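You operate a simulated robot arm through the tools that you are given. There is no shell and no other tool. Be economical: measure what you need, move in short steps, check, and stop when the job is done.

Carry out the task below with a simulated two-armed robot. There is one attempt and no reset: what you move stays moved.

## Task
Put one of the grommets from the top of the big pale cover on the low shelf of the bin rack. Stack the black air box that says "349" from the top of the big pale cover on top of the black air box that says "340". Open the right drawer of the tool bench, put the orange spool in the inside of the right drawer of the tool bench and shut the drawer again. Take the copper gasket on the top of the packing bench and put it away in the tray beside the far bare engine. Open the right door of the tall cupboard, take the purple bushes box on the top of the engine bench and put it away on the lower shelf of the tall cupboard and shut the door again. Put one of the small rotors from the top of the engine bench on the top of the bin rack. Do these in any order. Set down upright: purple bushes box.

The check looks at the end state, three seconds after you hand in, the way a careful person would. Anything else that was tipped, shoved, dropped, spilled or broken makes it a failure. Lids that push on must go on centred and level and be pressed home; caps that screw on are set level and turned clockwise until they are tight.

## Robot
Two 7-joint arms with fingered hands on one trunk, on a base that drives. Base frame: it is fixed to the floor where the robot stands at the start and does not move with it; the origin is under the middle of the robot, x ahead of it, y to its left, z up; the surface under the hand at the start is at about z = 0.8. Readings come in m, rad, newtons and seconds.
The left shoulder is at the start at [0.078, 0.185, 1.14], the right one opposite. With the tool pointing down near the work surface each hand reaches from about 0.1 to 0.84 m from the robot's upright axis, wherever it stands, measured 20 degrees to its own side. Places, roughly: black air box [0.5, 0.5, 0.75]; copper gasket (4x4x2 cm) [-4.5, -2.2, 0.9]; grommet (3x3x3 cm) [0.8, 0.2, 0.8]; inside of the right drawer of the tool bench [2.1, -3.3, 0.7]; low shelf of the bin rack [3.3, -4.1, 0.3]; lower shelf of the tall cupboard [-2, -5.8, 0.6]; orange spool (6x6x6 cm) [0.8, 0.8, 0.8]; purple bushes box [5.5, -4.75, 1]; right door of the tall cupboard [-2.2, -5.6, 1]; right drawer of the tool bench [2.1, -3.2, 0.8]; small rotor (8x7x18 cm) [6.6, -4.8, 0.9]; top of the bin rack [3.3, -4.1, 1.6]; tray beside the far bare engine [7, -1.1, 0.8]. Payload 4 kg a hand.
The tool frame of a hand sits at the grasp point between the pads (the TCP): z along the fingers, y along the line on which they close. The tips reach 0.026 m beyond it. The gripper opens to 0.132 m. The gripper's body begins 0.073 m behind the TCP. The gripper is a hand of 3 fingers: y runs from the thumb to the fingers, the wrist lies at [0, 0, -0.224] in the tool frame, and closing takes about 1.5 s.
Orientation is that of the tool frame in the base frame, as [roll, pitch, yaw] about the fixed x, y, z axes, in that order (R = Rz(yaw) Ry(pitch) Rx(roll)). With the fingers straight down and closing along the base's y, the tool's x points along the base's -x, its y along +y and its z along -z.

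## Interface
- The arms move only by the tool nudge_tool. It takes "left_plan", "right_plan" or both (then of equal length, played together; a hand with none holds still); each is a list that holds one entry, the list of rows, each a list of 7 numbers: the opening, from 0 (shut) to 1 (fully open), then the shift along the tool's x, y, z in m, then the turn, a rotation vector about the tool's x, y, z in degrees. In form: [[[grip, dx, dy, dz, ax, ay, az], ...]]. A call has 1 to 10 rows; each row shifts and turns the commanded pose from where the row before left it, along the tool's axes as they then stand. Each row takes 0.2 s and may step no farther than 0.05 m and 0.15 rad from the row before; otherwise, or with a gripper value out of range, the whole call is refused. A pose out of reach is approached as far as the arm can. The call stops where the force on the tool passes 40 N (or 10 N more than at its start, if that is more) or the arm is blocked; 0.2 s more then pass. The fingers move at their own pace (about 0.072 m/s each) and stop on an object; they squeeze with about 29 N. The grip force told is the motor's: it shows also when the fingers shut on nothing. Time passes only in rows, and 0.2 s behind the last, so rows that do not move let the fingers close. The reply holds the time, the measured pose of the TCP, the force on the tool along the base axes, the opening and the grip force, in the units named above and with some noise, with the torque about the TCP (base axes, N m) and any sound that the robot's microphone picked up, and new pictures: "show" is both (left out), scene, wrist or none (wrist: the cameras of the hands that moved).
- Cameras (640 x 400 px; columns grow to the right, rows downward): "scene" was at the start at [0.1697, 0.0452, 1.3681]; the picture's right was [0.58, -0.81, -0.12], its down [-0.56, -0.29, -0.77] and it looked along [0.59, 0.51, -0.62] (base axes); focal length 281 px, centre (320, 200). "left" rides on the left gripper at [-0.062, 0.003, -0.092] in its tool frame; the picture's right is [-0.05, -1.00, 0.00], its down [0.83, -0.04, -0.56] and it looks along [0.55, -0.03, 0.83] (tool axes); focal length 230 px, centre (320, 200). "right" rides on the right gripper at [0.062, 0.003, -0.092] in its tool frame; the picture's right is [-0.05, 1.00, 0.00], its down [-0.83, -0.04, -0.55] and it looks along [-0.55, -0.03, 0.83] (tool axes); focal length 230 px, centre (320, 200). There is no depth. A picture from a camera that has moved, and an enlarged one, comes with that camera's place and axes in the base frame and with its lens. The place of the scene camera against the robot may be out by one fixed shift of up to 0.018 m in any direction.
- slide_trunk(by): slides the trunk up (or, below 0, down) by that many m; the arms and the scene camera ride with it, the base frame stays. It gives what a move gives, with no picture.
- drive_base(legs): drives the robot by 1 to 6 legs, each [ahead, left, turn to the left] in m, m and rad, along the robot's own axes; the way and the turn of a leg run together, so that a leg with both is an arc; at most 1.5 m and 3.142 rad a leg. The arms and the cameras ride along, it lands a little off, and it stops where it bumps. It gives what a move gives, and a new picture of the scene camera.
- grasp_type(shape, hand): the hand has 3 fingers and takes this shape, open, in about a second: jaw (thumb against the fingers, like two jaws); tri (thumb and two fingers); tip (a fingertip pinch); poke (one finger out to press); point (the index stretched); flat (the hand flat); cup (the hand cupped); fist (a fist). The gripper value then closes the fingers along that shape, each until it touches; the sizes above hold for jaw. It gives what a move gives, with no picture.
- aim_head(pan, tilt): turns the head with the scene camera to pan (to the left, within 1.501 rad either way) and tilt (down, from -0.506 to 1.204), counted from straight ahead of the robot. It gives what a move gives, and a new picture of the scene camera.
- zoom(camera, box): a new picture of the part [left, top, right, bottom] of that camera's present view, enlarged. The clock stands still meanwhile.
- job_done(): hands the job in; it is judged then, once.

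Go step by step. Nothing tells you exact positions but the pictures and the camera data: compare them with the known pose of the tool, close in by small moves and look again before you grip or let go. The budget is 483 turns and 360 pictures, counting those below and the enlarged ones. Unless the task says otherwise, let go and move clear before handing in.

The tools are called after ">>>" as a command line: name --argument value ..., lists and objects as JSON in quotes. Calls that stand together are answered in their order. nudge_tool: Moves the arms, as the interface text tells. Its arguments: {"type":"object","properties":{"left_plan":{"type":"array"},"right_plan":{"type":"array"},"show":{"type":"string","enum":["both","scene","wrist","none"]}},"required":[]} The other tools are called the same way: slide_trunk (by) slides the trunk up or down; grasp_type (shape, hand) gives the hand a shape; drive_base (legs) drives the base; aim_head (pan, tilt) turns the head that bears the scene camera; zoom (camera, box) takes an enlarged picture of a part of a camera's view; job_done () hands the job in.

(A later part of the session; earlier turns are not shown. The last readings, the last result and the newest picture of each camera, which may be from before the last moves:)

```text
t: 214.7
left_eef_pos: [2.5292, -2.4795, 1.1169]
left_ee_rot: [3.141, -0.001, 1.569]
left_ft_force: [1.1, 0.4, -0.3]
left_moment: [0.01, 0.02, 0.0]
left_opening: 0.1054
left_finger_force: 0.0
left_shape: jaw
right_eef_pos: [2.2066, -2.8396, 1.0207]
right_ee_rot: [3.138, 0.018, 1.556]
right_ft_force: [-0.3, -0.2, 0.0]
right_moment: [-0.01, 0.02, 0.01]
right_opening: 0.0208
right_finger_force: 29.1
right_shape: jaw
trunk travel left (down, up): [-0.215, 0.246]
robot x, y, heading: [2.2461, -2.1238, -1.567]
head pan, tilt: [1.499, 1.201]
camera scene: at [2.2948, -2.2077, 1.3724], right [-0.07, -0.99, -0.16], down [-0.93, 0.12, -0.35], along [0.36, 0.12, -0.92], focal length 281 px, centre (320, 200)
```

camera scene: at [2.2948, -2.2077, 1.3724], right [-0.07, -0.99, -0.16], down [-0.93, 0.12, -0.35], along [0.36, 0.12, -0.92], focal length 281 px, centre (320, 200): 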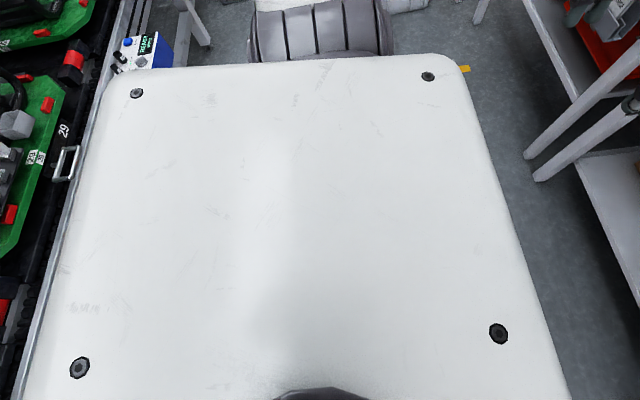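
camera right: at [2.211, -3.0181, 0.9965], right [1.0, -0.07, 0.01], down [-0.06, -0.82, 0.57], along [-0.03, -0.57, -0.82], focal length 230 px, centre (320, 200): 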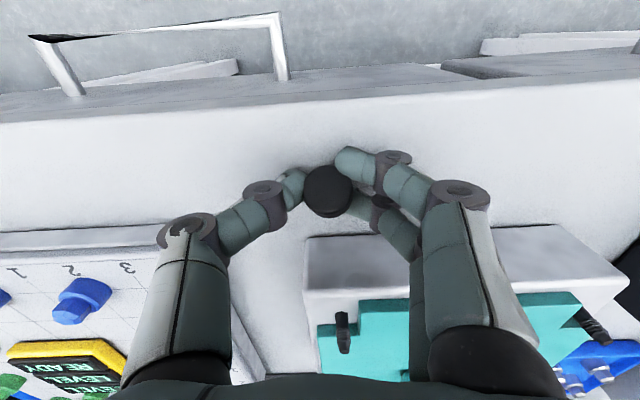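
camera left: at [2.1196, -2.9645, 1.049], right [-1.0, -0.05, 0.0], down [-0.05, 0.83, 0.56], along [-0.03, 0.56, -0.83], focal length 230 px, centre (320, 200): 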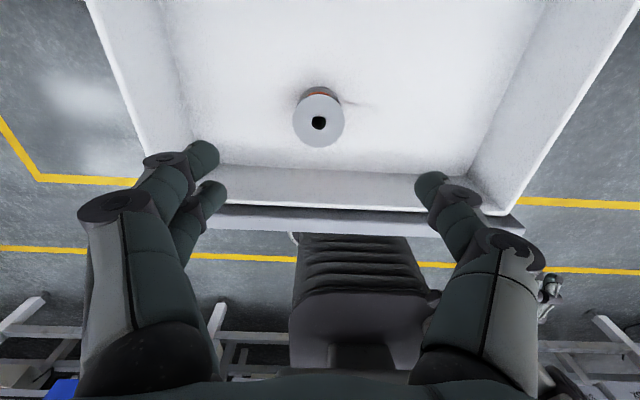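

My torso is slim, but the elbows need about 0.55 m to each side. I'll slide west along the aisle and look through the gap beside the first bench for a back aisle.

>>> drive_base --legs '[[0, -1.3, 0], [0, -0.5, 0]]'

>>> aim_head --pan -0.2 --tilt 0.2

```text
t: 223.7
left_eef_pos: [0.7473, -2.4979, 1.1169]
left_ee_rot: [3.14, -0.002, 1.573]
left_ft_force: [-0.6, 0.2, -1.0]
left_moment: [0.02, -0.01, 0.04]
left_opening: 0.1055
left_finger_force: 0.1
left_shape: jaw
right_eef_pos: [0.425, -2.8579, 1.0195]
right_ee_rot: [3.138, 0.018, 1.56]
right_ft_force: [0.0, -0.4, 0.9]
right_moment: [0.0, 0.0, -0.01]
right_opening: 0.0214
right_finger_force: 29.2
right_shape: jaw
trunk travel left (down, up): [-0.215, 0.246]
robot x, y, heading: [0.462, -2.1452, -1.562]
head pan, tilt: [1.499, 1.201]
camera scene: at [0.5106, -2.2255, 1.3723], right [-0.07, -0.99, -0.16], down [-0.93, 0.12, -0.35], along [0.36, 0.12, -0.92], focal length 281 px, centre (320, 200)
```

scene: 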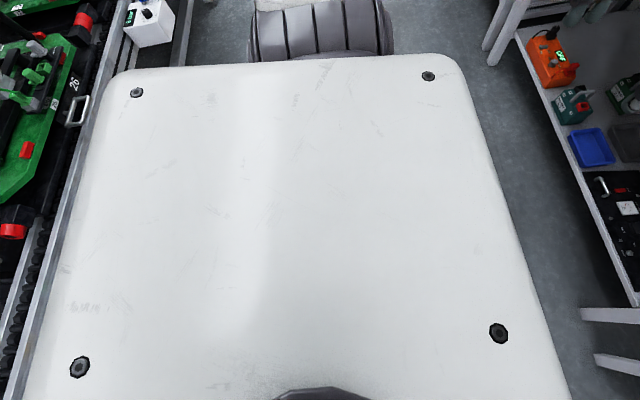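

```text
t: 225.4
left_eef_pos: [0.7468, -2.4963, 1.1165]
left_ee_rot: [3.14, -0.001, 1.574]
left_ft_force: [0.3, -0.8, -0.7]
left_moment: [0.0, 0.03, 0.01]
left_opening: 0.1055
left_finger_force: 0.0
left_shape: jaw
right_eef_pos: [0.4242, -2.8575, 1.0198]
right_ee_rot: [3.137, 0.018, 1.562]
right_ft_force: [0.4, -0.2, 0.0]
right_moment: [-0.02, 0.01, 0.01]
right_opening: 0.0212
right_finger_force: 29.3
right_shape: jaw
trunk travel left (down, up): [-0.215, 0.246]
robot x, y, heading: [0.4623, -2.1435, -1.565]
head pan, tilt: [-0.201, 0.201]
camera scene: at [0.437, -2.3249, 1.4391], right [-0.98, 0.19, 0.03], down [0.04, 0.35, -0.94], along [-0.19, -0.92, -0.35], focal length 281 px, centre (320, 200)
```

scene: 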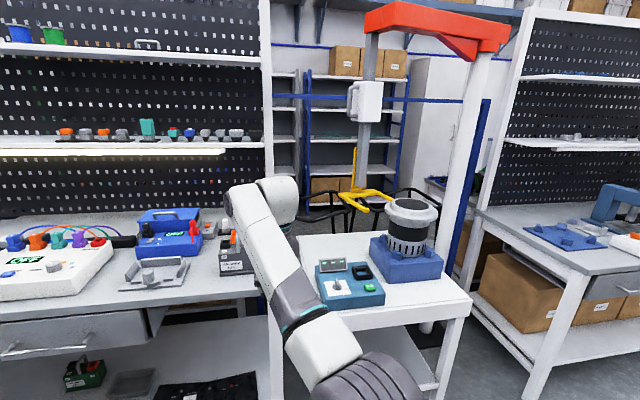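

There is a back aisle, with the tall cupboard beyond. I'll go round the west end of the bench row.

>>> drive_base --legs '[[0.08, -1.2, 0], [0, -1.2, 0], [0, -1.25, 0]]'

>>> aim_head --pan 0.2 --tilt 0.35

```text
t: 243.1
left_eef_pos: [-2.8983, -2.6054, 1.1163]
left_ee_rot: [3.141, -0.003, 1.591]
left_ft_force: [-0.5, -0.1, 0.1]
left_moment: [-0.01, -0.01, 0.0]
left_opening: 0.1055
left_finger_force: 0.1
left_shape: jaw
right_eef_pos: [-3.2145, -2.9724, 1.0202]
right_ee_rot: [3.139, 0.017, 1.581]
right_ft_force: [0.8, -0.3, 0.3]
right_moment: [0.0, -0.05, 0.0]
right_opening: 0.0211
right_finger_force: 28.7
right_shape: jaw
trunk travel left (down, up): [-0.215, 0.246]
robot x, y, heading: [-3.1908, -2.2567, -1.548]
head pan, tilt: [-0.201, 0.201]
camera scene: at [-3.2115, -2.4405, 1.4391], right [-0.98, 0.17, 0.03], down [0.03, 0.35, -0.94], along [-0.17, -0.92, -0.35], focal length 281 px, centre (320, 200)
```

scene: 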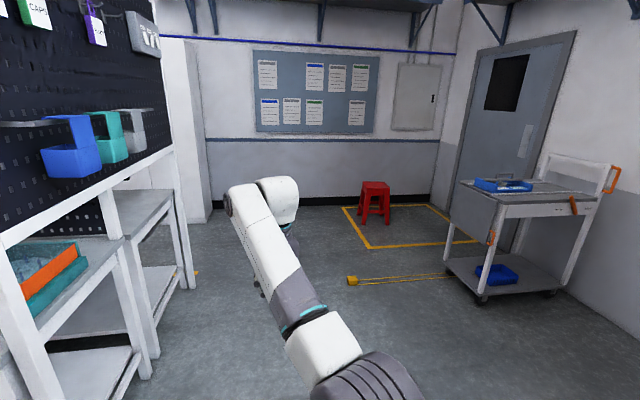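

```text
t: 244.0
left_eef_pos: [-2.899, -2.606, 1.1172]
left_ee_rot: [3.141, -0.002, 1.59]
left_ft_force: [-0.2, -0.4, 0.3]
left_moment: [0.0, -0.01, 0.0]
left_opening: 0.1051
left_finger_force: 0.1
left_shape: jaw
right_eef_pos: [-3.2135, -2.9729, 1.0195]
right_ee_rot: [3.139, 0.018, 1.577]
right_ft_force: [-0.1, -0.1, -0.3]
right_moment: [-0.03, 0.0, 0.0]
right_opening: 0.0213
right_finger_force: 28.8
right_shape: jaw
trunk travel left (down, up): [-0.215, 0.246]
robot x, y, heading: [-3.1889, -2.2588, -1.551]
head pan, tilt: [0.201, 0.351]
camera scene: at [-3.1743, -2.4373, 1.4253], right [-0.97, -0.22, -0.03], down [-0.08, 0.48, -0.88], along [0.21, -0.85, -0.48], focal length 281 px, centre (320, 200)
```

scene: 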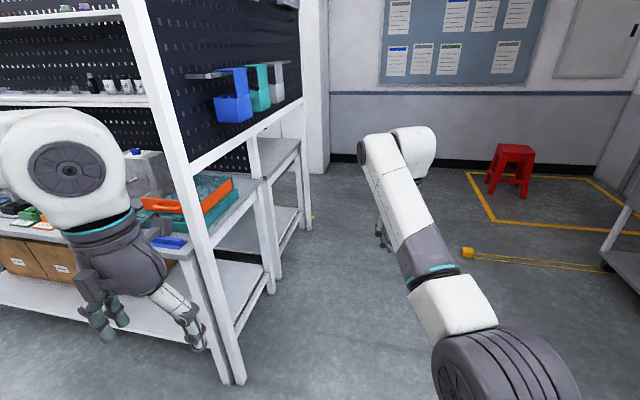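

>>> drive_base --legs '[[1.35, 0, 0], [1.33, 0, 0], [0, 0, 1.55]]'

>>> aim_head --pan 0.0 --tilt 0.3

```text
t: 247.9
left_eef_pos: [-2.8808, -3.2864, 1.125]
left_ee_rot: [-3.141, 0.02, 1.614]
left_ft_force: [-0.1, -0.3, -1.1]
left_moment: [0.03, -0.01, 0.03]
left_opening: 0.1054
left_finger_force: 0.0
left_shape: jaw
right_eef_pos: [-3.1876, -3.6614, 1.0309]
right_ee_rot: [3.135, 0.032, 1.602]
right_ft_force: [0.5, 1.2, 0.1]
right_moment: [0.0, 0.0, 0.0]
right_opening: 0.021
right_finger_force: 29.0
right_shape: jaw
trunk travel left (down, up): [-0.215, 0.246]
robot x, y, heading: [-3.1742, -2.9583, -1.522]
head pan, tilt: [0.201, 0.351]
stopped in leg 1: the robot was blocked; the commanded pose is now the measured one
camera scene: at [-3.1615, -3.1194, 1.4281], right [-0.97, -0.24, -0.03], down [-0.09, 0.46, -0.88], along [0.23, -0.85, -0.47], focal length 281 px, centre (320, 200)
```

scene: 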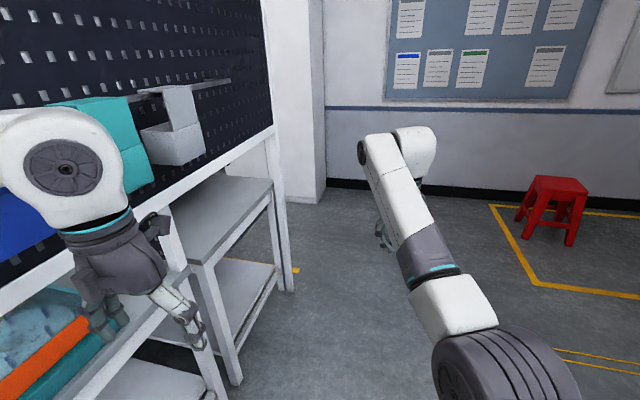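

```text
t: 248.6
left_eef_pos: [-2.8808, -3.2853, 1.1242]
left_ee_rot: [-3.137, 0.019, 1.611]
left_ft_force: [0.6, -0.4, -0.1]
left_moment: [-0.02, 0.02, 0.01]
left_opening: 0.1054
left_finger_force: 0.0
left_shape: jaw
right_eef_pos: [-3.1888, -3.6615, 1.034]
right_ee_rot: [3.134, 0.035, 1.599]
right_ft_force: [0.1, 0.6, 0.1]
right_moment: [0.01, 0.01, 0.02]
right_opening: 0.021
right_finger_force: 28.5
right_shape: jaw
trunk travel left (down, up): [-0.215, 0.246]
robot x, y, heading: [-3.1785, -2.9588, -1.526]
head pan, tilt: [0.0, 0.3]
camera scene: at [-3.18, -3.1207, 1.4328], right [-1.0, -0.05, 0.0], down [-0.02, 0.42, -0.91], along [0.04, -0.9, -0.42], focal length 281 px, centre (320, 200)
```

scene: 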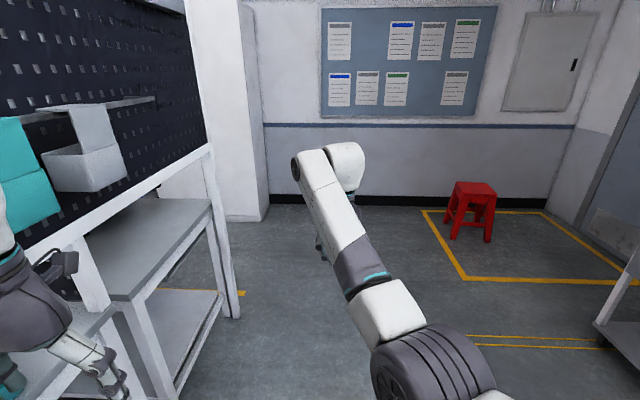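

My left elbow bumped the bench-end post. I'll back off, move right 0.35 m, and go on.

>>> drive_base --legs '[[-0.1, 0, 0], [0, -0.35, -0.03], [1.3, 0, 0], [0.6, 0, 0]]'

>>> aim_head --pan 1.0 --tilt 0.3

```text
t: 258.7
left_eef_pos: [-3.2807, -4.5959, 1.1171]
left_ee_rot: [-3.136, 0.0, 1.441]
left_ft_force: [-1.0, 0.5, -1.3]
left_moment: [0.03, 0.01, 0.01]
left_opening: 0.1053
left_finger_force: 0.1
left_shape: jaw
right_eef_pos: [-3.6461, -4.9102, 1.0195]
right_ee_rot: [3.138, 0.02, 1.428]
right_ft_force: [-1.2, 0.8, -0.3]
right_moment: [-0.02, -0.04, 0.01]
right_opening: 0.0209
right_finger_force: 28.4
right_shape: jaw
trunk travel left (down, up): [-0.215, 0.246]
robot x, y, heading: [-3.5155, -4.2077, -1.693]
head pan, tilt: [0.0, 0.3]
stopped in leg 4: the robot was blocked; the commanded pose is now the measured one
camera scene: at [-3.5465, -4.3905, 1.4294], right [-0.99, 0.12, 0.0], down [0.06, 0.44, -0.9], along [-0.11, -0.89, -0.44], focal length 281 px, centre (320, 200)
```

scene: 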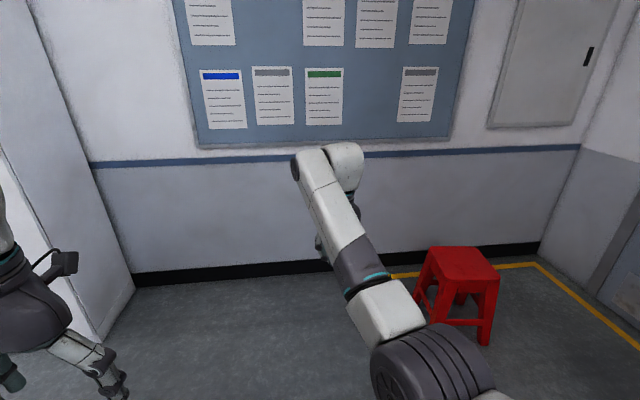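

```text
t: 259.9
left_eef_pos: [-3.2803, -4.594, 1.1176]
left_ee_rot: [-3.137, 0.002, 1.441]
left_ft_force: [0.3, -0.2, -0.4]
left_moment: [0.0, 0.01, 0.0]
left_opening: 0.1051
left_finger_force: 0.0
left_shape: jaw
right_eef_pos: [-3.6477, -4.9106, 1.021]
right_ee_rot: [3.135, 0.018, 1.43]
right_ft_force: [-0.2, 0.0, 0.3]
right_moment: [0.02, -0.04, 0.04]
right_opening: 0.0208
right_finger_force: 29.1
right_shape: jaw
trunk travel left (down, up): [-0.215, 0.246]
robot x, y, heading: [-3.5156, -4.207, -1.698]
head pan, tilt: [1.0, 0.3]
camera scene: at [-3.4631, -4.3567, 1.4363], right [-0.64, -0.76, -0.13], down [-0.21, 0.34, -0.92], along [0.74, -0.56, -0.37], focal length 281 px, centre (320, 200)
```

scene: 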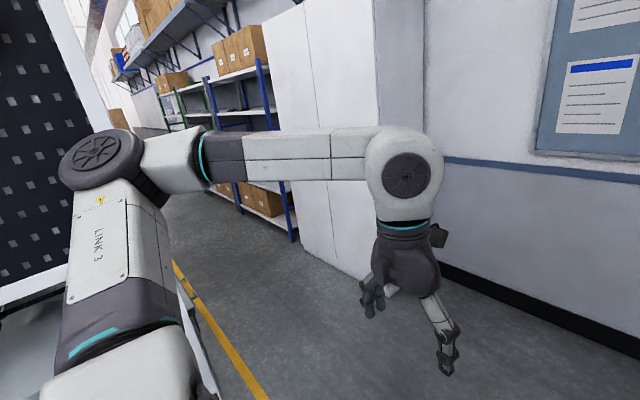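

>>> aim_head --pan -0.9 --tilt 0.8

>>> aim_head --pan -1.5 --tilt 0.5

```text
t: 261.8
left_eef_pos: [-3.2808, -4.5933, 1.1174]
left_ee_rot: [-3.137, 0.003, 1.441]
left_ft_force: [0.1, 0.4, 0.4]
left_moment: [-0.05, 0.0, -0.01]
left_opening: 0.1054
left_finger_force: 0.0
left_shape: jaw
right_eef_pos: [-3.6459, -4.9103, 1.0227]
right_ee_rot: [3.136, 0.017, 1.43]
right_ft_force: [0.2, -0.2, 0.2]
right_moment: [0.01, -0.01, 0.02]
right_opening: 0.0209
right_finger_force: 29.4
right_shape: jaw
trunk travel left (down, up): [-0.215, 0.246]
robot x, y, heading: [-3.5191, -4.2047, -1.695]
head pan, tilt: [-0.901, 0.799]
camera scene: at [-3.6028, -4.3317, 1.3926], right [-0.52, 0.85, 0.12], down [0.63, 0.47, -0.62], along [-0.58, -0.25, -0.78], focal length 281 px, centre (320, 200)
```

scene: 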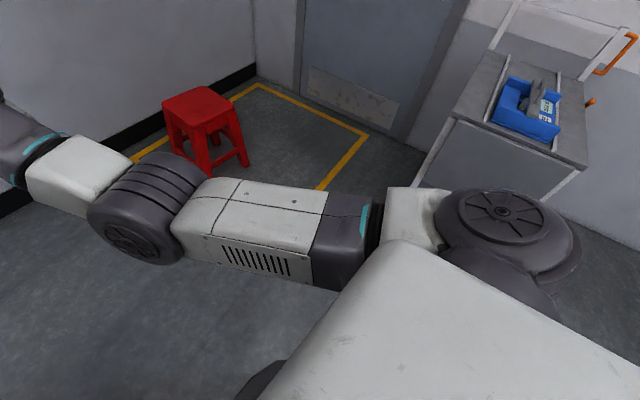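

```text
t: 262.8
left_eef_pos: [-3.2826, -4.5949, 1.1173]
left_ee_rot: [-3.136, 0.002, 1.442]
left_ft_force: [0.4, -0.2, -0.7]
left_moment: [0.0, 0.0, 0.03]
left_opening: 0.1053
left_finger_force: 0.0
left_shape: jaw
right_eef_pos: [-3.6456, -4.9117, 1.0215]
right_ee_rot: [3.136, 0.02, 1.429]
right_ft_force: [-0.2, 0.3, 0.2]
right_moment: [0.0, -0.03, 0.01]
right_opening: 0.0208
right_finger_force: 29.2
right_shape: jaw
trunk travel left (down, up): [-0.215, 0.246]
robot x, y, heading: [-3.5168, -4.2088, -1.697]
head pan, tilt: [-1.499, 0.499]
camera scene: at [-3.6253, -4.2895, 1.4249], right [0.05, 0.99, 0.16], down [0.5, 0.11, -0.86], along [-0.87, 0.12, -0.48], focal length 281 px, centre (320, 200)
```

scene: 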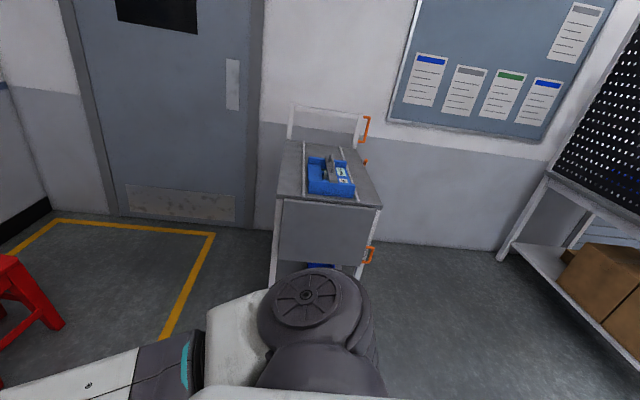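

>>> drive_base --legs '[[-0.3, 0, 0]]'

>>> aim_head --pan -0.3 --tilt 0.75

```text
t: 264.8
left_eef_pos: [-3.2461, -4.2995, 1.1178]
left_ee_rot: [-3.137, 0.001, 1.433]
left_ft_force: [-0.2, -0.3, -0.2]
left_moment: [0.01, 0.01, 0.01]
left_opening: 0.1053
left_finger_force: 0.0
left_shape: jaw
right_eef_pos: [-3.6143, -4.6137, 1.0203]
right_ee_rot: [3.137, 0.02, 1.42]
right_ft_force: [0.5, 0.9, -0.3]
right_moment: [0.01, -0.01, -0.01]
right_opening: 0.0211
right_finger_force: 29.1
right_shape: jaw
trunk travel left (down, up): [-0.215, 0.246]
robot x, y, heading: [-3.4737, -3.9108, -1.706]
head pan, tilt: [-1.499, 0.499]
camera scene: at [-3.5873, -3.9922, 1.4249], right [0.06, 0.99, 0.16], down [0.5, 0.11, -0.86], along [-0.87, 0.13, -0.48], focal length 281 px, centre (320, 200)
```

scene: 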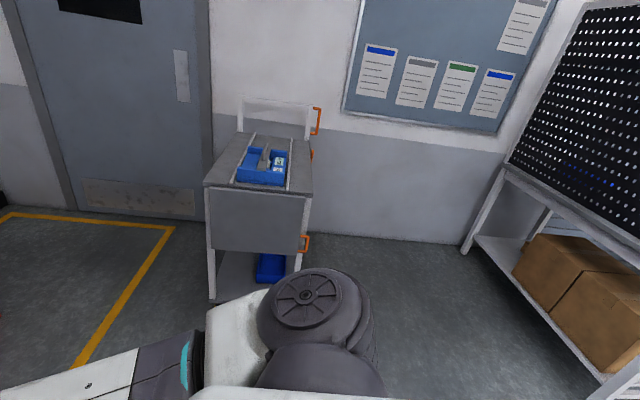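

```text
t: 266.2
left_eef_pos: [-3.246, -4.2995, 1.1171]
left_ee_rot: [-3.137, 0.001, 1.433]
left_ft_force: [0.4, 0.1, -0.2]
left_moment: [0.01, -0.01, -0.02]
left_opening: 0.105
left_finger_force: 0.1
left_shape: jaw
right_eef_pos: [-3.6147, -4.6126, 1.0206]
right_ee_rot: [3.136, 0.02, 1.42]
right_ft_force: [-0.7, 0.1, 1.0]
right_moment: [0.01, 0.01, 0.0]
right_opening: 0.021
right_finger_force: 29.0
right_shape: jaw
trunk travel left (down, up): [-0.215, 0.246]
robot x, y, heading: [-3.4801, -3.9128, -1.701]
head pan, tilt: [-0.3, 0.75]
camera scene: at [-3.5308, -4.0687, 1.392], right [-0.91, 0.42, 0.05], down [0.3, 0.72, -0.62], along [-0.29, -0.55, -0.78], focal length 281 px, centre (320, 200)
```

scene: 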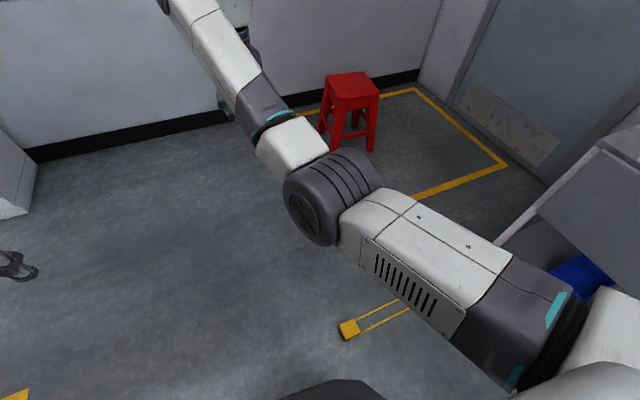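

The yellow floor stop at (-3.85, -4.31) is where it was. My base half-width is about 0.33 m. I'll straighten up, pass on its left, and turn into the back aisle.

>>> drive_base --legs '[[0, 0.2, 0.13], [1.05, 0, 0], [0, 0, 1.57]]'

>>> aim_head --pan 0.0 --tilt 0.35

```text
t: 276.7
left_eef_pos: [-2.9249, -4.6875, 1.1183]
left_ee_rot: [-3.137, 0.002, -3.141]
left_ft_force: [0.1, 0.8, 1.0]
left_moment: [-0.01, -0.01, -0.01]
left_opening: 0.1056
left_finger_force: 0.0
left_shape: jaw
right_eef_pos: [-2.5651, -5.0103, 1.021]
right_ee_rot: [3.136, 0.019, 3.132]
right_ft_force: [0.2, -0.8, -0.4]
right_moment: [0.03, 0.03, -0.01]
right_opening: 0.0204
right_finger_force: 28.8
right_shape: jaw
trunk travel left (down, up): [-0.215, 0.246]
robot x, y, heading: [-3.278, -4.9702, 0.004]
head pan, tilt: [-0.3, 0.75]
camera scene: at [-3.1336, -5.003, 1.392], right [-0.29, -0.96, 0.05], down [-0.76, 0.2, -0.62], along [0.59, -0.21, -0.78], focal length 281 px, centre (320, 200)
```

scene: 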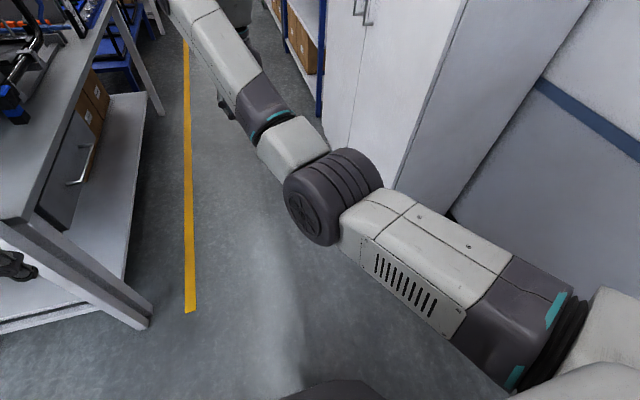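

```text
t: 277.6
left_eef_pos: [-2.926, -4.6861, 1.1182]
left_ee_rot: [-3.137, 0.002, -3.141]
left_ft_force: [-0.1, -0.6, 0.3]
left_moment: [-0.02, 0.0, -0.02]
left_opening: 0.1054
left_finger_force: 0.1
left_shape: jaw
right_eef_pos: [-2.5646, -5.0086, 1.0205]
right_ee_rot: [3.136, 0.02, 3.131]
right_ft_force: [0.2, -0.7, -0.1]
right_moment: [0.03, 0.02, -0.01]
right_opening: 0.0208
right_finger_force: 28.5
right_shape: jaw
trunk travel left (down, up): [-0.215, 0.246]
robot x, y, heading: [-3.2791, -4.9715, 0.002]
head pan, tilt: [0.0, 0.351]
camera scene: at [-3.1144, -4.9786, 1.4249], right [0.0, -1.0, 0.0], down [-0.49, 0.0, -0.87], along [0.87, 0.0, -0.49], focal length 281 px, centre (320, 200)
```

scene: 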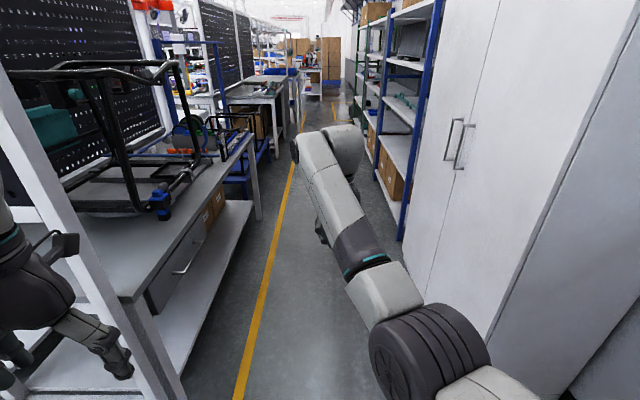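

The back aisle is clear and the tall cupboard is on the right. I'll stretch the left arm forward so its elbow tucks in before passing the tube frame on the left bench.

>>> nudge_tool --left_plan '[[[0.8, -0.04, -0.012, 0, 0, 0, 0], [0.8, -0.04, -0.012, 0, 0, 0, 0], [0.8, -0.04, -0.012, 0, 0, 0, 0], [0.8, -0.04, -0.012, 0, 0, 0, 0], [0.8, -0.04, -0.012, 0, 0, 0, 0], [0.8, -0.04, -0.012, 0, 0, 0, 0], [0.8, -0.04, -0.012, 0, 0, 0, 0], [0.8, 0, 0, 0, 0, 0, 0]]]' --show "none"

>>> aim_head --pan 0.9 --tilt 0.4

```text
t: 279.4
left_eef_pos: [-2.6446, -4.7717, 1.1212]
left_ee_rot: [-3.137, 0.002, -3.137]
left_ft_force: [0.2, -0.4, 0.1]
left_moment: [0.01, -0.01, -0.04]
left_opening: 0.1053
left_finger_force: 0.0
left_shape: jaw
right_eef_pos: [-2.566, -5.009, 1.022]
right_ee_rot: [3.138, 0.021, 3.132]
right_ft_force: [-0.5, 0.0, -0.1]
right_moment: [0.03, -0.05, 0.02]
right_opening: 0.0204
right_finger_force: 29.2
right_shape: jaw
trunk travel left (down, up): [-0.215, 0.246]
robot x, y, heading: [-3.2813, -4.9667, 0.008]
head pan, tilt: [0.0, 0.351]
```

```text
t: 280.6
left_eef_pos: [-2.6438, -4.7725, 1.1177]
left_ee_rot: [-3.137, 0.003, -3.141]
left_ft_force: [-0.7, 0.0, 0.1]
left_moment: [0.0, 0.03, -0.02]
left_opening: 0.1056
left_finger_force: 0.2
left_shape: jaw
right_eef_pos: [-2.5664, -5.0096, 1.0212]
right_ee_rot: [3.138, 0.019, 3.132]
right_ft_force: [1.1, -0.1, 0.6]
right_moment: [0.01, -0.01, -0.02]
right_opening: 0.0205
right_finger_force: 28.5
right_shape: jaw
trunk travel left (down, up): [-0.215, 0.246]
robot x, y, heading: [-3.2794, -4.9697, 0.005]
head pan, tilt: [0.901, 0.4]
camera scene: at [-3.1506, -4.9062, 1.4261], right [0.78, -0.62, -0.12], down [-0.38, -0.31, -0.87], along [0.5, 0.72, -0.47], focal length 281 px, centre (320, 200)
```

scene: 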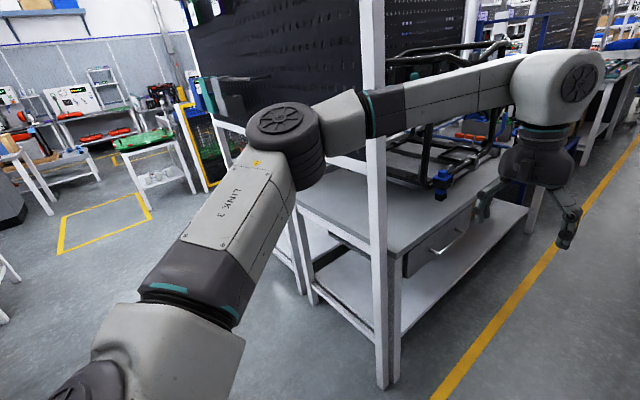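

>>> drive_base --legs '[[0, -0.13, 0], [1.3, 0, 0]]'

>>> aim_head --pan 0.0 --tilt 0.35

```text
t: 287.9
left_eef_pos: [-1.3618, -4.8787, 1.1198]
left_ee_rot: [-3.134, 0.002, -3.128]
left_ft_force: [0.4, -0.1, -0.3]
left_moment: [0.01, -0.02, 0.02]
left_opening: 0.1055
left_finger_force: 0.1
left_shape: jaw
right_eef_pos: [-1.2784, -5.1152, 1.0208]
right_ee_rot: [3.136, 0.02, -3.14]
right_ft_force: [0.1, 0.2, -0.9]
right_moment: [-0.01, -0.01, 0.0]
right_opening: 0.0207
right_finger_force: 30.0
right_shape: jaw
trunk travel left (down, up): [-0.215, 0.246]
robot x, y, heading: [-1.9942, -5.0905, 0.017]
head pan, tilt: [0.901, 0.4]
camera scene: at [-1.8659, -5.0197, 1.4261], right [0.78, -0.61, -0.12], down [-0.38, -0.31, -0.87], along [0.49, 0.73, -0.47], focal length 281 px, centre (320, 200)
```

scene: 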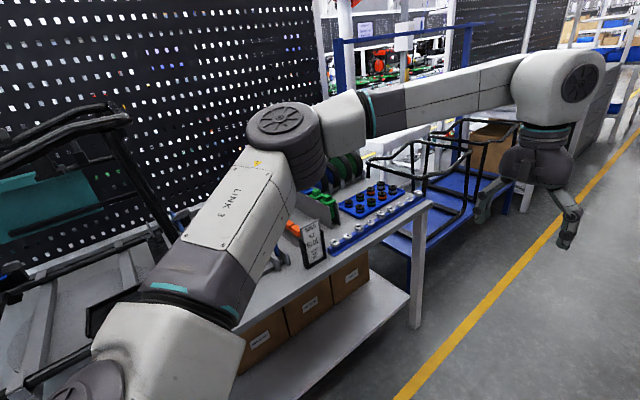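

```text
t: 289.1
left_eef_pos: [-1.3604, -4.8802, 1.1188]
left_ee_rot: [-3.134, 0.004, -3.128]
left_ft_force: [-0.2, -0.9, 0.7]
left_moment: [-0.02, 0.03, -0.02]
left_opening: 0.1053
left_finger_force: 0.0
left_shape: jaw
right_eef_pos: [-1.2797, -5.1155, 1.0205]
right_ee_rot: [3.138, 0.02, -3.139]
right_ft_force: [0.4, -0.2, 0.3]
right_moment: [-0.01, -0.04, -0.01]
right_opening: 0.0204
right_finger_force: 29.5
right_shape: jaw
trunk travel left (down, up): [-0.215, 0.246]
robot x, y, heading: [-1.9964, -5.087, 0.013]
head pan, tilt: [0.0, 0.351]
camera scene: at [-1.8287, -5.0916, 1.425], right [0.02, -1.0, 0.0], down [-0.49, -0.01, -0.87], along [0.87, 0.02, -0.49], focal length 281 px, centre (320, 200)
```

scene: 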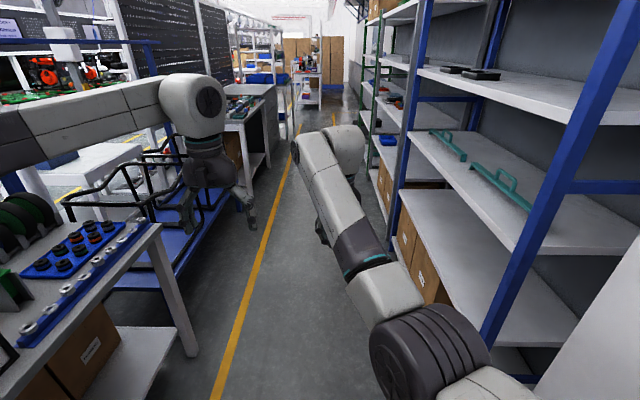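

>>> drive_base --legs '[[1.45, 0, -0.013], [1.45, 0, 0], [1.2, 0, 0]]'

>>> aim_head --pan 0.3 --tilt 0.35

```text
t: 308.7
left_eef_pos: [2.7234, -4.8922, 1.1192]
left_ee_rot: [-3.138, 0.002, 3.14]
left_ft_force: [0.0, -0.2, 0.9]
left_moment: [-0.02, 0.0, -0.02]
left_opening: 0.1054
left_finger_force: 0.1
left_shape: jaw
right_eef_pos: [2.802, -5.1298, 1.0214]
right_ee_rot: [3.137, 0.018, 3.129]
right_ft_force: [0.0, -0.2, 0.0]
right_moment: [-0.02, 0.01, 0.01]
right_opening: 0.0203
right_finger_force: 29.2
right_shape: jaw
trunk travel left (down, up): [-0.215, 0.246]
robot x, y, heading: [2.0872, -5.0879, 0.006]
head pan, tilt: [0.0, 0.351]
camera scene: at [2.2531, -5.0985, 1.425], right [0.0, -1.0, 0.0], down [-0.49, 0.0, -0.87], along [0.87, 0.0, -0.49], focal length 281 px, centre (320, 200)
```

scene: 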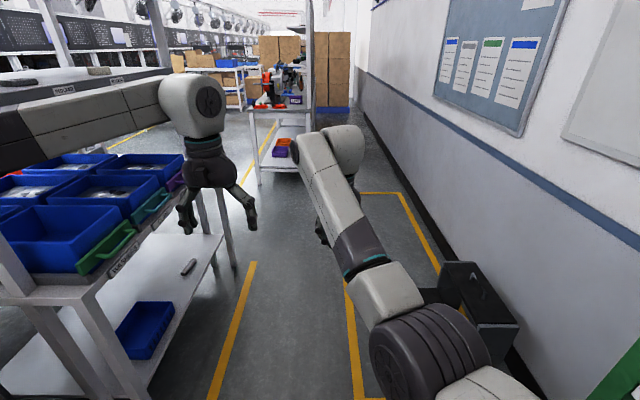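

```text
t: 309.5
left_eef_pos: [2.7241, -4.893, 1.1187]
left_ee_rot: [-3.135, 0.002, -3.141]
left_ft_force: [-0.2, 0.2, 0.1]
left_moment: [0.0, 0.01, 0.03]
left_opening: 0.1054
left_finger_force: 0.0
left_shape: jaw
right_eef_pos: [2.8025, -5.1301, 1.0213]
right_ee_rot: [3.136, 0.018, 3.128]
right_ft_force: [-0.7, -0.3, -0.9]
right_moment: [-0.02, 0.01, 0.01]
right_opening: 0.0206
right_finger_force: 29.8
right_shape: jaw
trunk travel left (down, up): [-0.215, 0.246]
robot x, y, heading: [2.0903, -5.0873, 0.002]
head pan, tilt: [0.3, 0.351]
camera scene: at [2.2489, -5.071, 1.4256], right [0.29, -0.95, -0.05], down [-0.47, -0.1, -0.88], along [0.83, 0.28, -0.48], focal length 281 px, centre (320, 200)
```

scene: 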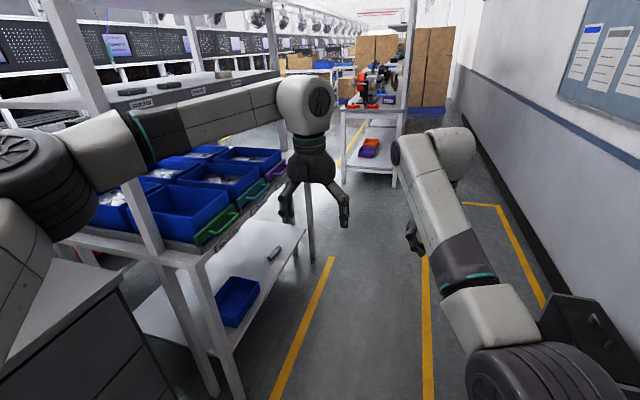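

The bin rack faces this aisle; its low shelf holds one blue bin and a rod, with free room beside them. I'll pull both hands in before turning towards it.

>>> nudge_tool --left_plan '[[[0.8, 0.04, 0.005, 0, 0, 0, 0], [0.8, 0.04, 0.005, 0, 0, 0, 0], [0.8, 0.04, 0.005, 0, 0, 0, 0], [0.8, 0.04, 0.005, 0, 0, 0, 0], [0.8, 0.04, 0.005, 0, 0, 0, 0], [0.8, 0.04, 0.01, 0, 0, 0, 0], [0.8, 0, 0, 0, 0, 0, 0]]]' --right_plan '[[[0, 0.04, -0.015, 0, 0, 0, 0], [0, 0.04, -0.015, 0, 0, 0, 0], [0, 0.04, -0.015, 0, 0, 0, 0], [0, 0.04, -0.015, 0, 0, 0, 0], [0, 0.04, -0.015, 0, 0, 0, 0], [0, 0.04, -0.015, 0, 0, 0, 0], [0, 0, 0, 0, 0, 0, 0]]]' --show "scene"

```text
t: 311.1
left_eef_pos: [2.4824, -4.8575, 1.1202]
left_ee_rot: [-3.137, 0.0, -3.141]
left_ft_force: [-0.1, 0.3, 0.2]
left_moment: [-0.02, 0.01, 0.0]
left_opening: 0.1054
left_finger_force: 0.1
left_shape: jaw
right_eef_pos: [2.7753, -5.1757, 0.9346]
right_ee_rot: [3.135, 0.018, 3.129]
right_ft_force: [0.3, 1.0, 0.6]
right_moment: [0.03, 0.03, 0.0]
right_opening: 0.0203
right_finger_force: 29.1
right_shape: jaw
right hand out of reach, approached as far as the arm can: row 1, 2, 3, 4, 5, 6
trunk travel left (down, up): [-0.215, 0.246]
robot x, y, heading: [2.0869, -5.0909, 0.003]
head pan, tilt: [0.3, 0.351]
camera scene: at [2.25, -5.0715, 1.4255], right [0.3, -0.95, -0.05], down [-0.47, -0.1, -0.88], along [0.83, 0.28, -0.48], focal length 281 px, centre (320, 200)
```

scene: 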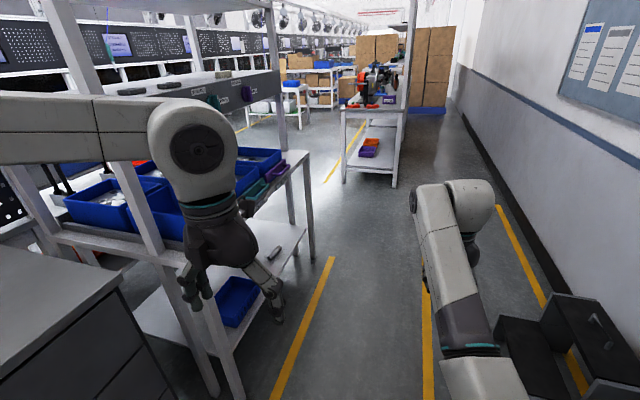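

>>> nudge_tool --right_plan '[[[0, 0, -0.03, 0, 0, 0, 0], [0, 0, -0.03, 0, 0, 0, 0], [0, 0, -0.03, 0, 0, 0, 0], [0, 0, 0, 0.04, 0, 0, 0], [0, 0, 0, 0.04, 0, 0, 0], [0, 0, 0, 0.04, 0, 0, 0], [0, 0, 0, 0.04, 0, 0, 0], [0, 0, 0, 0, 0, 0, 0]]]' --show "scene"

```text
t: 312.9
left_eef_pos: [2.4817, -4.8579, 1.1204]
left_ee_rot: [-3.135, 0.001, 3.141]
left_ft_force: [-0.8, 0.2, -0.5]
left_moment: [0.03, 0.01, -0.01]
left_opening: 0.1056
left_finger_force: 0.1
left_shape: jaw
right_eef_pos: [2.7806, -5.2644, 0.7757]
right_ee_rot: [3.14, 0.02, 3.132]
right_ft_force: [0.2, -0.2, -0.9]
right_moment: [0.0, 0.03, 0.0]
right_opening: 0.0203
right_finger_force: 28.4
right_shape: jaw
right hand out of reach, approached as far as the arm can: row 2
trunk travel left (down, up): [-0.215, 0.246]
robot x, y, heading: [2.0911, -5.0931, 0.003]
head pan, tilt: [0.3, 0.351]
camera scene: at [2.2483, -5.0707, 1.4258], right [0.3, -0.95, -0.05], down [-0.47, -0.1, -0.88], along [0.83, 0.28, -0.48], focal length 281 px, centre (320, 200)
```

scene: 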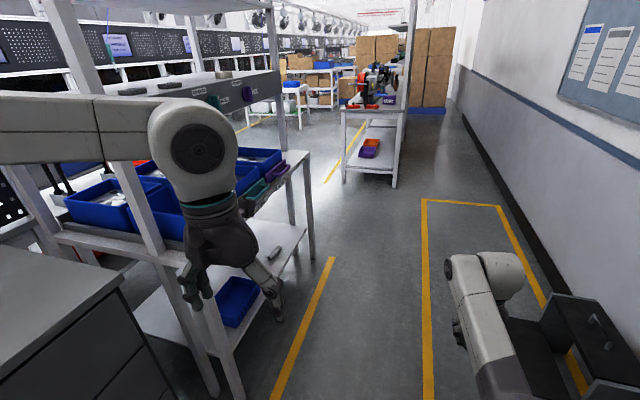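

>>> nudge_tool --right_plan '[[[0, 0.04, 0, 0, 0, 0, 0], [0, 0.04, 0, 0, 0, 0, 0], [0, 0.04, 0, 0, 0, 0, 0], [0, 0.04, 0, 0, 0, 0, 0], [0, 0, 0, 0, 0, 0, 0]]]' --show "none"

>>> aim_head --pan -0.9 --tilt 0.7

```text
t: 314.1
left_eef_pos: [2.4826, -4.8577, 1.1203]
left_ee_rot: [-3.134, 0.001, 3.142]
left_ft_force: [-0.1, 0.2, 0.5]
left_moment: [0.03, 0.0, 0.04]
left_opening: 0.1053
left_finger_force: 0.0
left_shape: jaw
right_eef_pos: [2.6181, -5.2612, 0.7722]
right_ee_rot: [3.138, 0.019, 3.13]
right_ft_force: [0.7, 0.2, -1.0]
right_moment: [0.02, -0.06, -0.02]
right_opening: 0.0201
right_finger_force: 29.7
right_shape: jaw
trunk travel left (down, up): [-0.215, 0.246]
robot x, y, heading: [2.0875, -5.0946, 0.002]
head pan, tilt: [0.3, 0.351]
```

```text
t: 315.5
left_eef_pos: [2.4816, -4.8579, 1.1207]
left_ee_rot: [-3.135, 0.001, -3.141]
left_ft_force: [0.2, -0.2, 0.3]
left_moment: [0.01, 0.0, 0.02]
left_opening: 0.1054
left_finger_force: 0.0
left_shape: jaw
right_eef_pos: [2.6181, -5.2607, 0.7729]
right_ee_rot: [3.137, 0.019, 3.13]
right_ft_force: [-0.6, 0.2, 0.6]
right_moment: [0.02, -0.01, -0.02]
right_opening: 0.0203
right_finger_force: 28.7
right_shape: jaw
trunk travel left (down, up): [-0.215, 0.246]
robot x, y, heading: [2.0841, -5.087, -0.001]
head pan, tilt: [-0.901, 0.7]
camera scene: at [2.2085, -5.1652, 1.4003], right [-0.77, -0.62, 0.12], down [-0.52, 0.5, -0.69], along [0.37, -0.6, -0.71], focal length 281 px, centre (320, 200)
```

scene: 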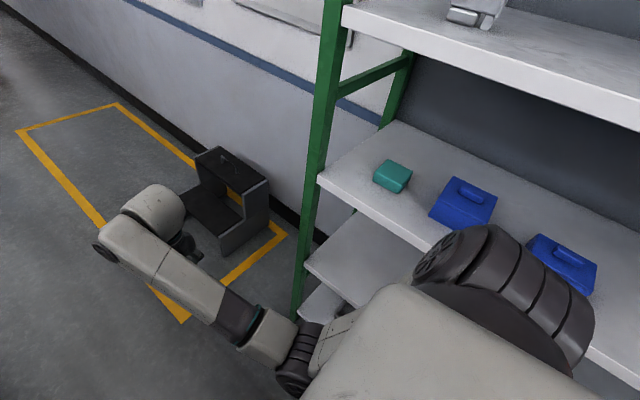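

The right arm now hangs elbow-down and moves freely, which suits the low shelf. I'll drive to x ≈ 3.1 and turn to face the rack.

>>> drive_base --legs '[[1.02, -0.05, 0], [0, 0, 1.57]]'

>>> aim_head --pan -0.2 --tilt 0.8

```text
t: 324.6
left_eef_pos: [2.8995, -4.7418, 1.1202]
left_ee_rot: [-3.134, 0.001, -1.591]
left_ft_force: [-0.1, -0.5, 0.6]
left_moment: [-0.01, -0.01, 0.02]
left_opening: 0.1053
left_finger_force: 0.0
left_shape: jaw
right_eef_pos: [3.3075, -4.6112, 0.7712]
right_ee_rot: [3.136, 0.019, -1.605]
right_ft_force: [0.3, -0.4, -0.1]
right_moment: [0.04, -0.02, 0.0]
right_opening: 0.0199
right_finger_force: 28.8
right_shape: jaw
trunk travel left (down, up): [-0.215, 0.246]
robot x, y, heading: [3.123, -5.1372, 1.553]
head pan, tilt: [-0.901, 0.7]
camera scene: at [3.1862, -5.0193, 1.4003], right [0.61, -0.78, 0.12], down [-0.51, -0.51, -0.69], along [0.61, 0.36, -0.71], focal length 281 px, centre (320, 200)
```

scene: 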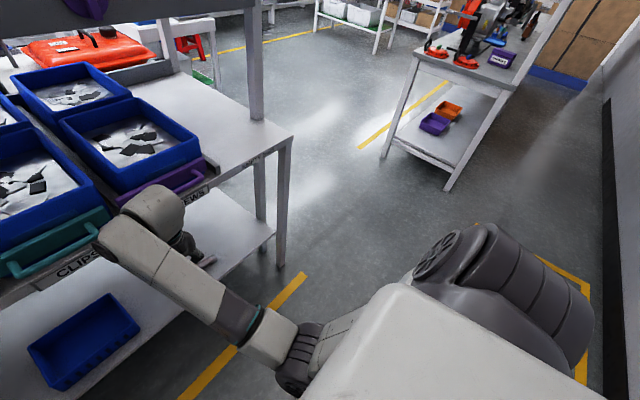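

```text
t: 325.7
left_eef_pos: [2.9007, -4.7416, 1.1197]
left_ee_rot: [-3.134, 0.0, -1.591]
left_ft_force: [-0.3, -0.5, -0.3]
left_moment: [0.01, 0.01, 0.02]
left_opening: 0.1055
left_finger_force: 0.0
left_shape: jaw
right_eef_pos: [3.3078, -4.6128, 0.7721]
right_ee_rot: [3.137, 0.019, -1.604]
right_ft_force: [-0.6, -0.4, -0.7]
right_moment: [-0.01, 0.03, -0.01]
right_opening: 0.0198
right_finger_force: 29.0
right_shape: jaw
trunk travel left (down, up): [-0.215, 0.246]
robot x, y, heading: [3.1224, -5.1396, 1.551]
head pan, tilt: [-0.201, 0.799]
camera scene: at [3.1362, -4.9938, 1.3881], right [0.98, -0.21, 0.03], down [-0.16, -0.8, -0.58], along [0.15, 0.56, -0.81], focal length 281 px, centre (320, 200)
```

scene: 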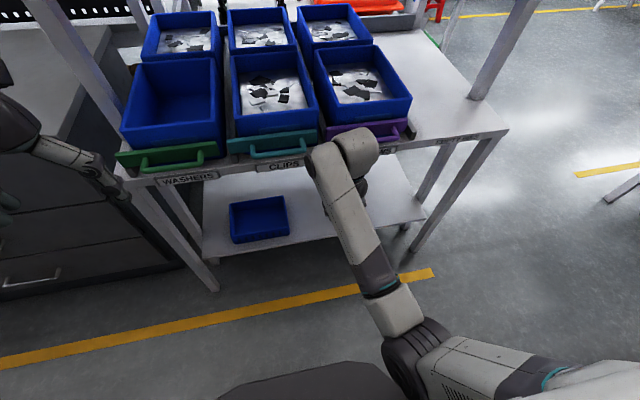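

I'll aim for the free spot on the low shelf at about (3.26, -4.33), between the bin and the rod. First I'll lower the trunk and tilt the hand forward, outside the rack.

>>> slide_trunk --by -0.2

>>> nudge_tool --right_plan '[[[0, 0, 0.01, 0.04, 0, 0, 0], [0, 0, 0.01, 0.04, 0, 0, 0], [0, 0, 0.01, 0.03, 0, 0, 0], [0, 0, 0, 0, 0, -8, 0], [0, 0, 0, 0, 0, -8, 0], [0, 0, 0, 0, 0, -8, 0], [0, 0, 0, 0, 0, -8, 0], [0, 0, 0, 0, 0, -8, 0], [0, 0, 0, 0, 0, 0, 0]]]' --show "both"

```text
t: 327.0
left_eef_pos: [2.9017, -4.7326, 0.9972]
left_ee_rot: [-3.135, -0.021, -1.59]
left_ft_force: [-0.7, 0.9, -0.1]
left_moment: [-0.01, -0.02, 0.0]
left_opening: 0.1057
left_finger_force: 0.0
left_shape: jaw
right_eef_pos: [3.3845, -4.6115, 0.6383]
right_ee_rot: [-2.971, 0.001, -1.621]
right_ft_force: [-0.6, -0.1, 0.2]
right_moment: [-0.03, 0.04, -0.01]
right_opening: 0.0197
right_finger_force: 29.3
right_shape: jaw
trunk travel left (down, up): [-0.103, 0.358]
robot x, y, heading: [3.1258, -5.1369, 1.557]
head pan, tilt: [-0.201, 0.799]
stopped: the arm was blocked; the commanded pose is now the measured one
```

```text
t: 329.0
left_eef_pos: [2.9007, -4.736, 1.0008]
left_ee_rot: [-3.135, -0.016, -1.591]
left_ft_force: [0.5, 0.0, 0.7]
left_moment: [0.01, -0.03, -0.01]
left_opening: 0.1055
left_finger_force: 0.0
left_shape: jaw
right_eef_pos: [3.3729, -4.6126, 0.5288]
right_ee_rot: [-2.921, 0.695, -1.479]
right_ft_force: [0.1, 0.0, -0.3]
right_moment: [-0.03, 0.0, -0.03]
right_opening: 0.019
right_finger_force: 29.5
right_shape: jaw
trunk travel left (down, up): [-0.103, 0.358]
robot x, y, heading: [3.1268, -5.14, 1.552]
head pan, tilt: [-0.201, 0.799]
camera scene: at [3.1377, -4.907, 1.2368], right [0.98, -0.21, 0.06], down [-0.16, -0.89, -0.44], along [0.15, 0.41, -0.9], focal length 281 px, centre (320, 200)
camera right: at [3.3604, -4.7192, 0.5586], right [-0.99, 0.09, -0.13], down [-0.1, 0.28, 0.96], along [0.12, 0.96, -0.26], focal length 230 px, centre (320, 200)
```

scene: 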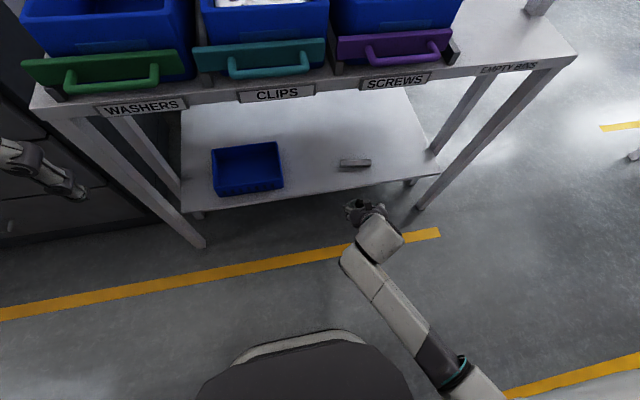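
right: 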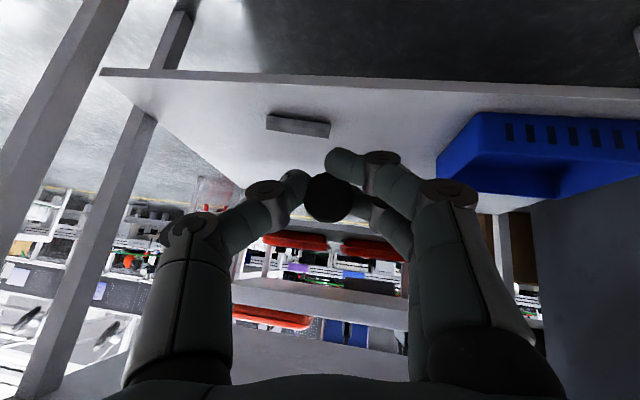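

The low shelf, bin and rod are all in view. I'll level the hand's roll and move in over the front of the shelf at x ≈ 3.28.

>>> nudge_tool --right_plan '[[[0, 0, 0, 0, 0, 0, 7.3], [0, 0, 0, 0, 0, 0, 7.3], [0, -0.0081, 0.0252, 0.0311, 0, 0, 0], [0, -0.0081, 0.0252, 0.0311, 0, 0, 0], [0, -0.0081, 0.0252, 0.0311, 0, 0, 0], [0, -0.0081, 0.0252, 0.0311, 0, 0, 0], [0, -0.0081, 0.0252, 0.0311, 0, 0, 0], [0, 0, 0, 0, 0, 0, 0]]]' --show "both"

```text
t: 330.8
left_eef_pos: [2.9015, -4.7369, 1.0018]
left_ee_rot: [-3.136, -0.017, -1.591]
left_ft_force: [0.2, 0.2, -0.2]
left_moment: [0.0, 0.01, 0.02]
left_opening: 0.1054
left_finger_force: 0.1
left_shape: jaw
right_eef_pos: [3.2829, -4.4544, 0.4389]
right_ee_rot: [-3.141, 0.722, -1.813]
right_ft_force: [0.3, 0.1, -0.7]
right_moment: [0.0, 0.0, 0.01]
right_opening: 0.0189
right_finger_force: 29.1
right_shape: jaw
trunk travel left (down, up): [-0.103, 0.358]
robot x, y, heading: [3.1271, -5.1381, 1.552]
head pan, tilt: [-0.201, 0.799]
camera scene: at [3.1381, -4.9076, 1.237], right [0.98, -0.21, 0.06], down [-0.16, -0.89, -0.44], along [0.15, 0.42, -0.9], focal length 281 px, centre (320, 200)
camera right: at [3.256, -4.5575, 0.4684], right [-0.96, 0.28, 0.03], down [0.1, 0.24, 0.97], along [0.26, 0.93, -0.26], focal length 230 px, centre (320, 200)
```

scene: 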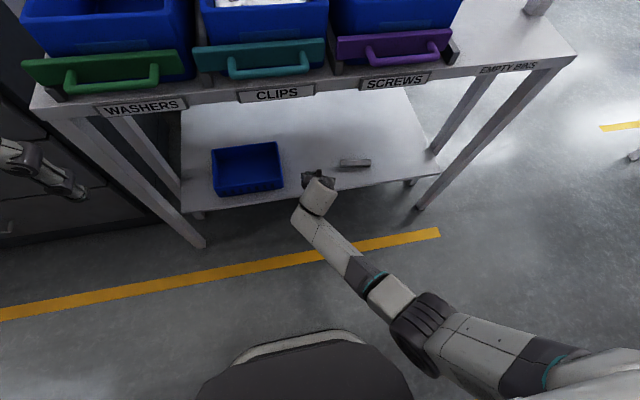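
right: 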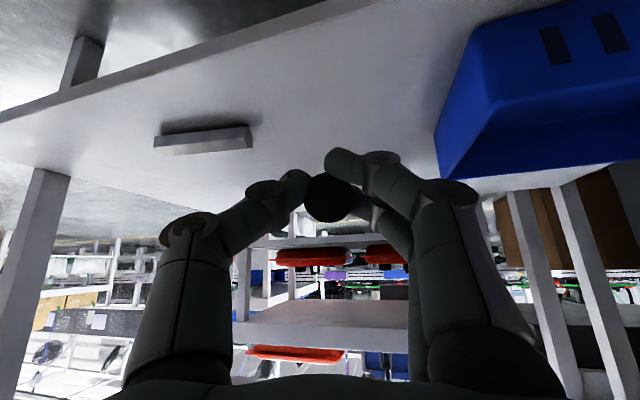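

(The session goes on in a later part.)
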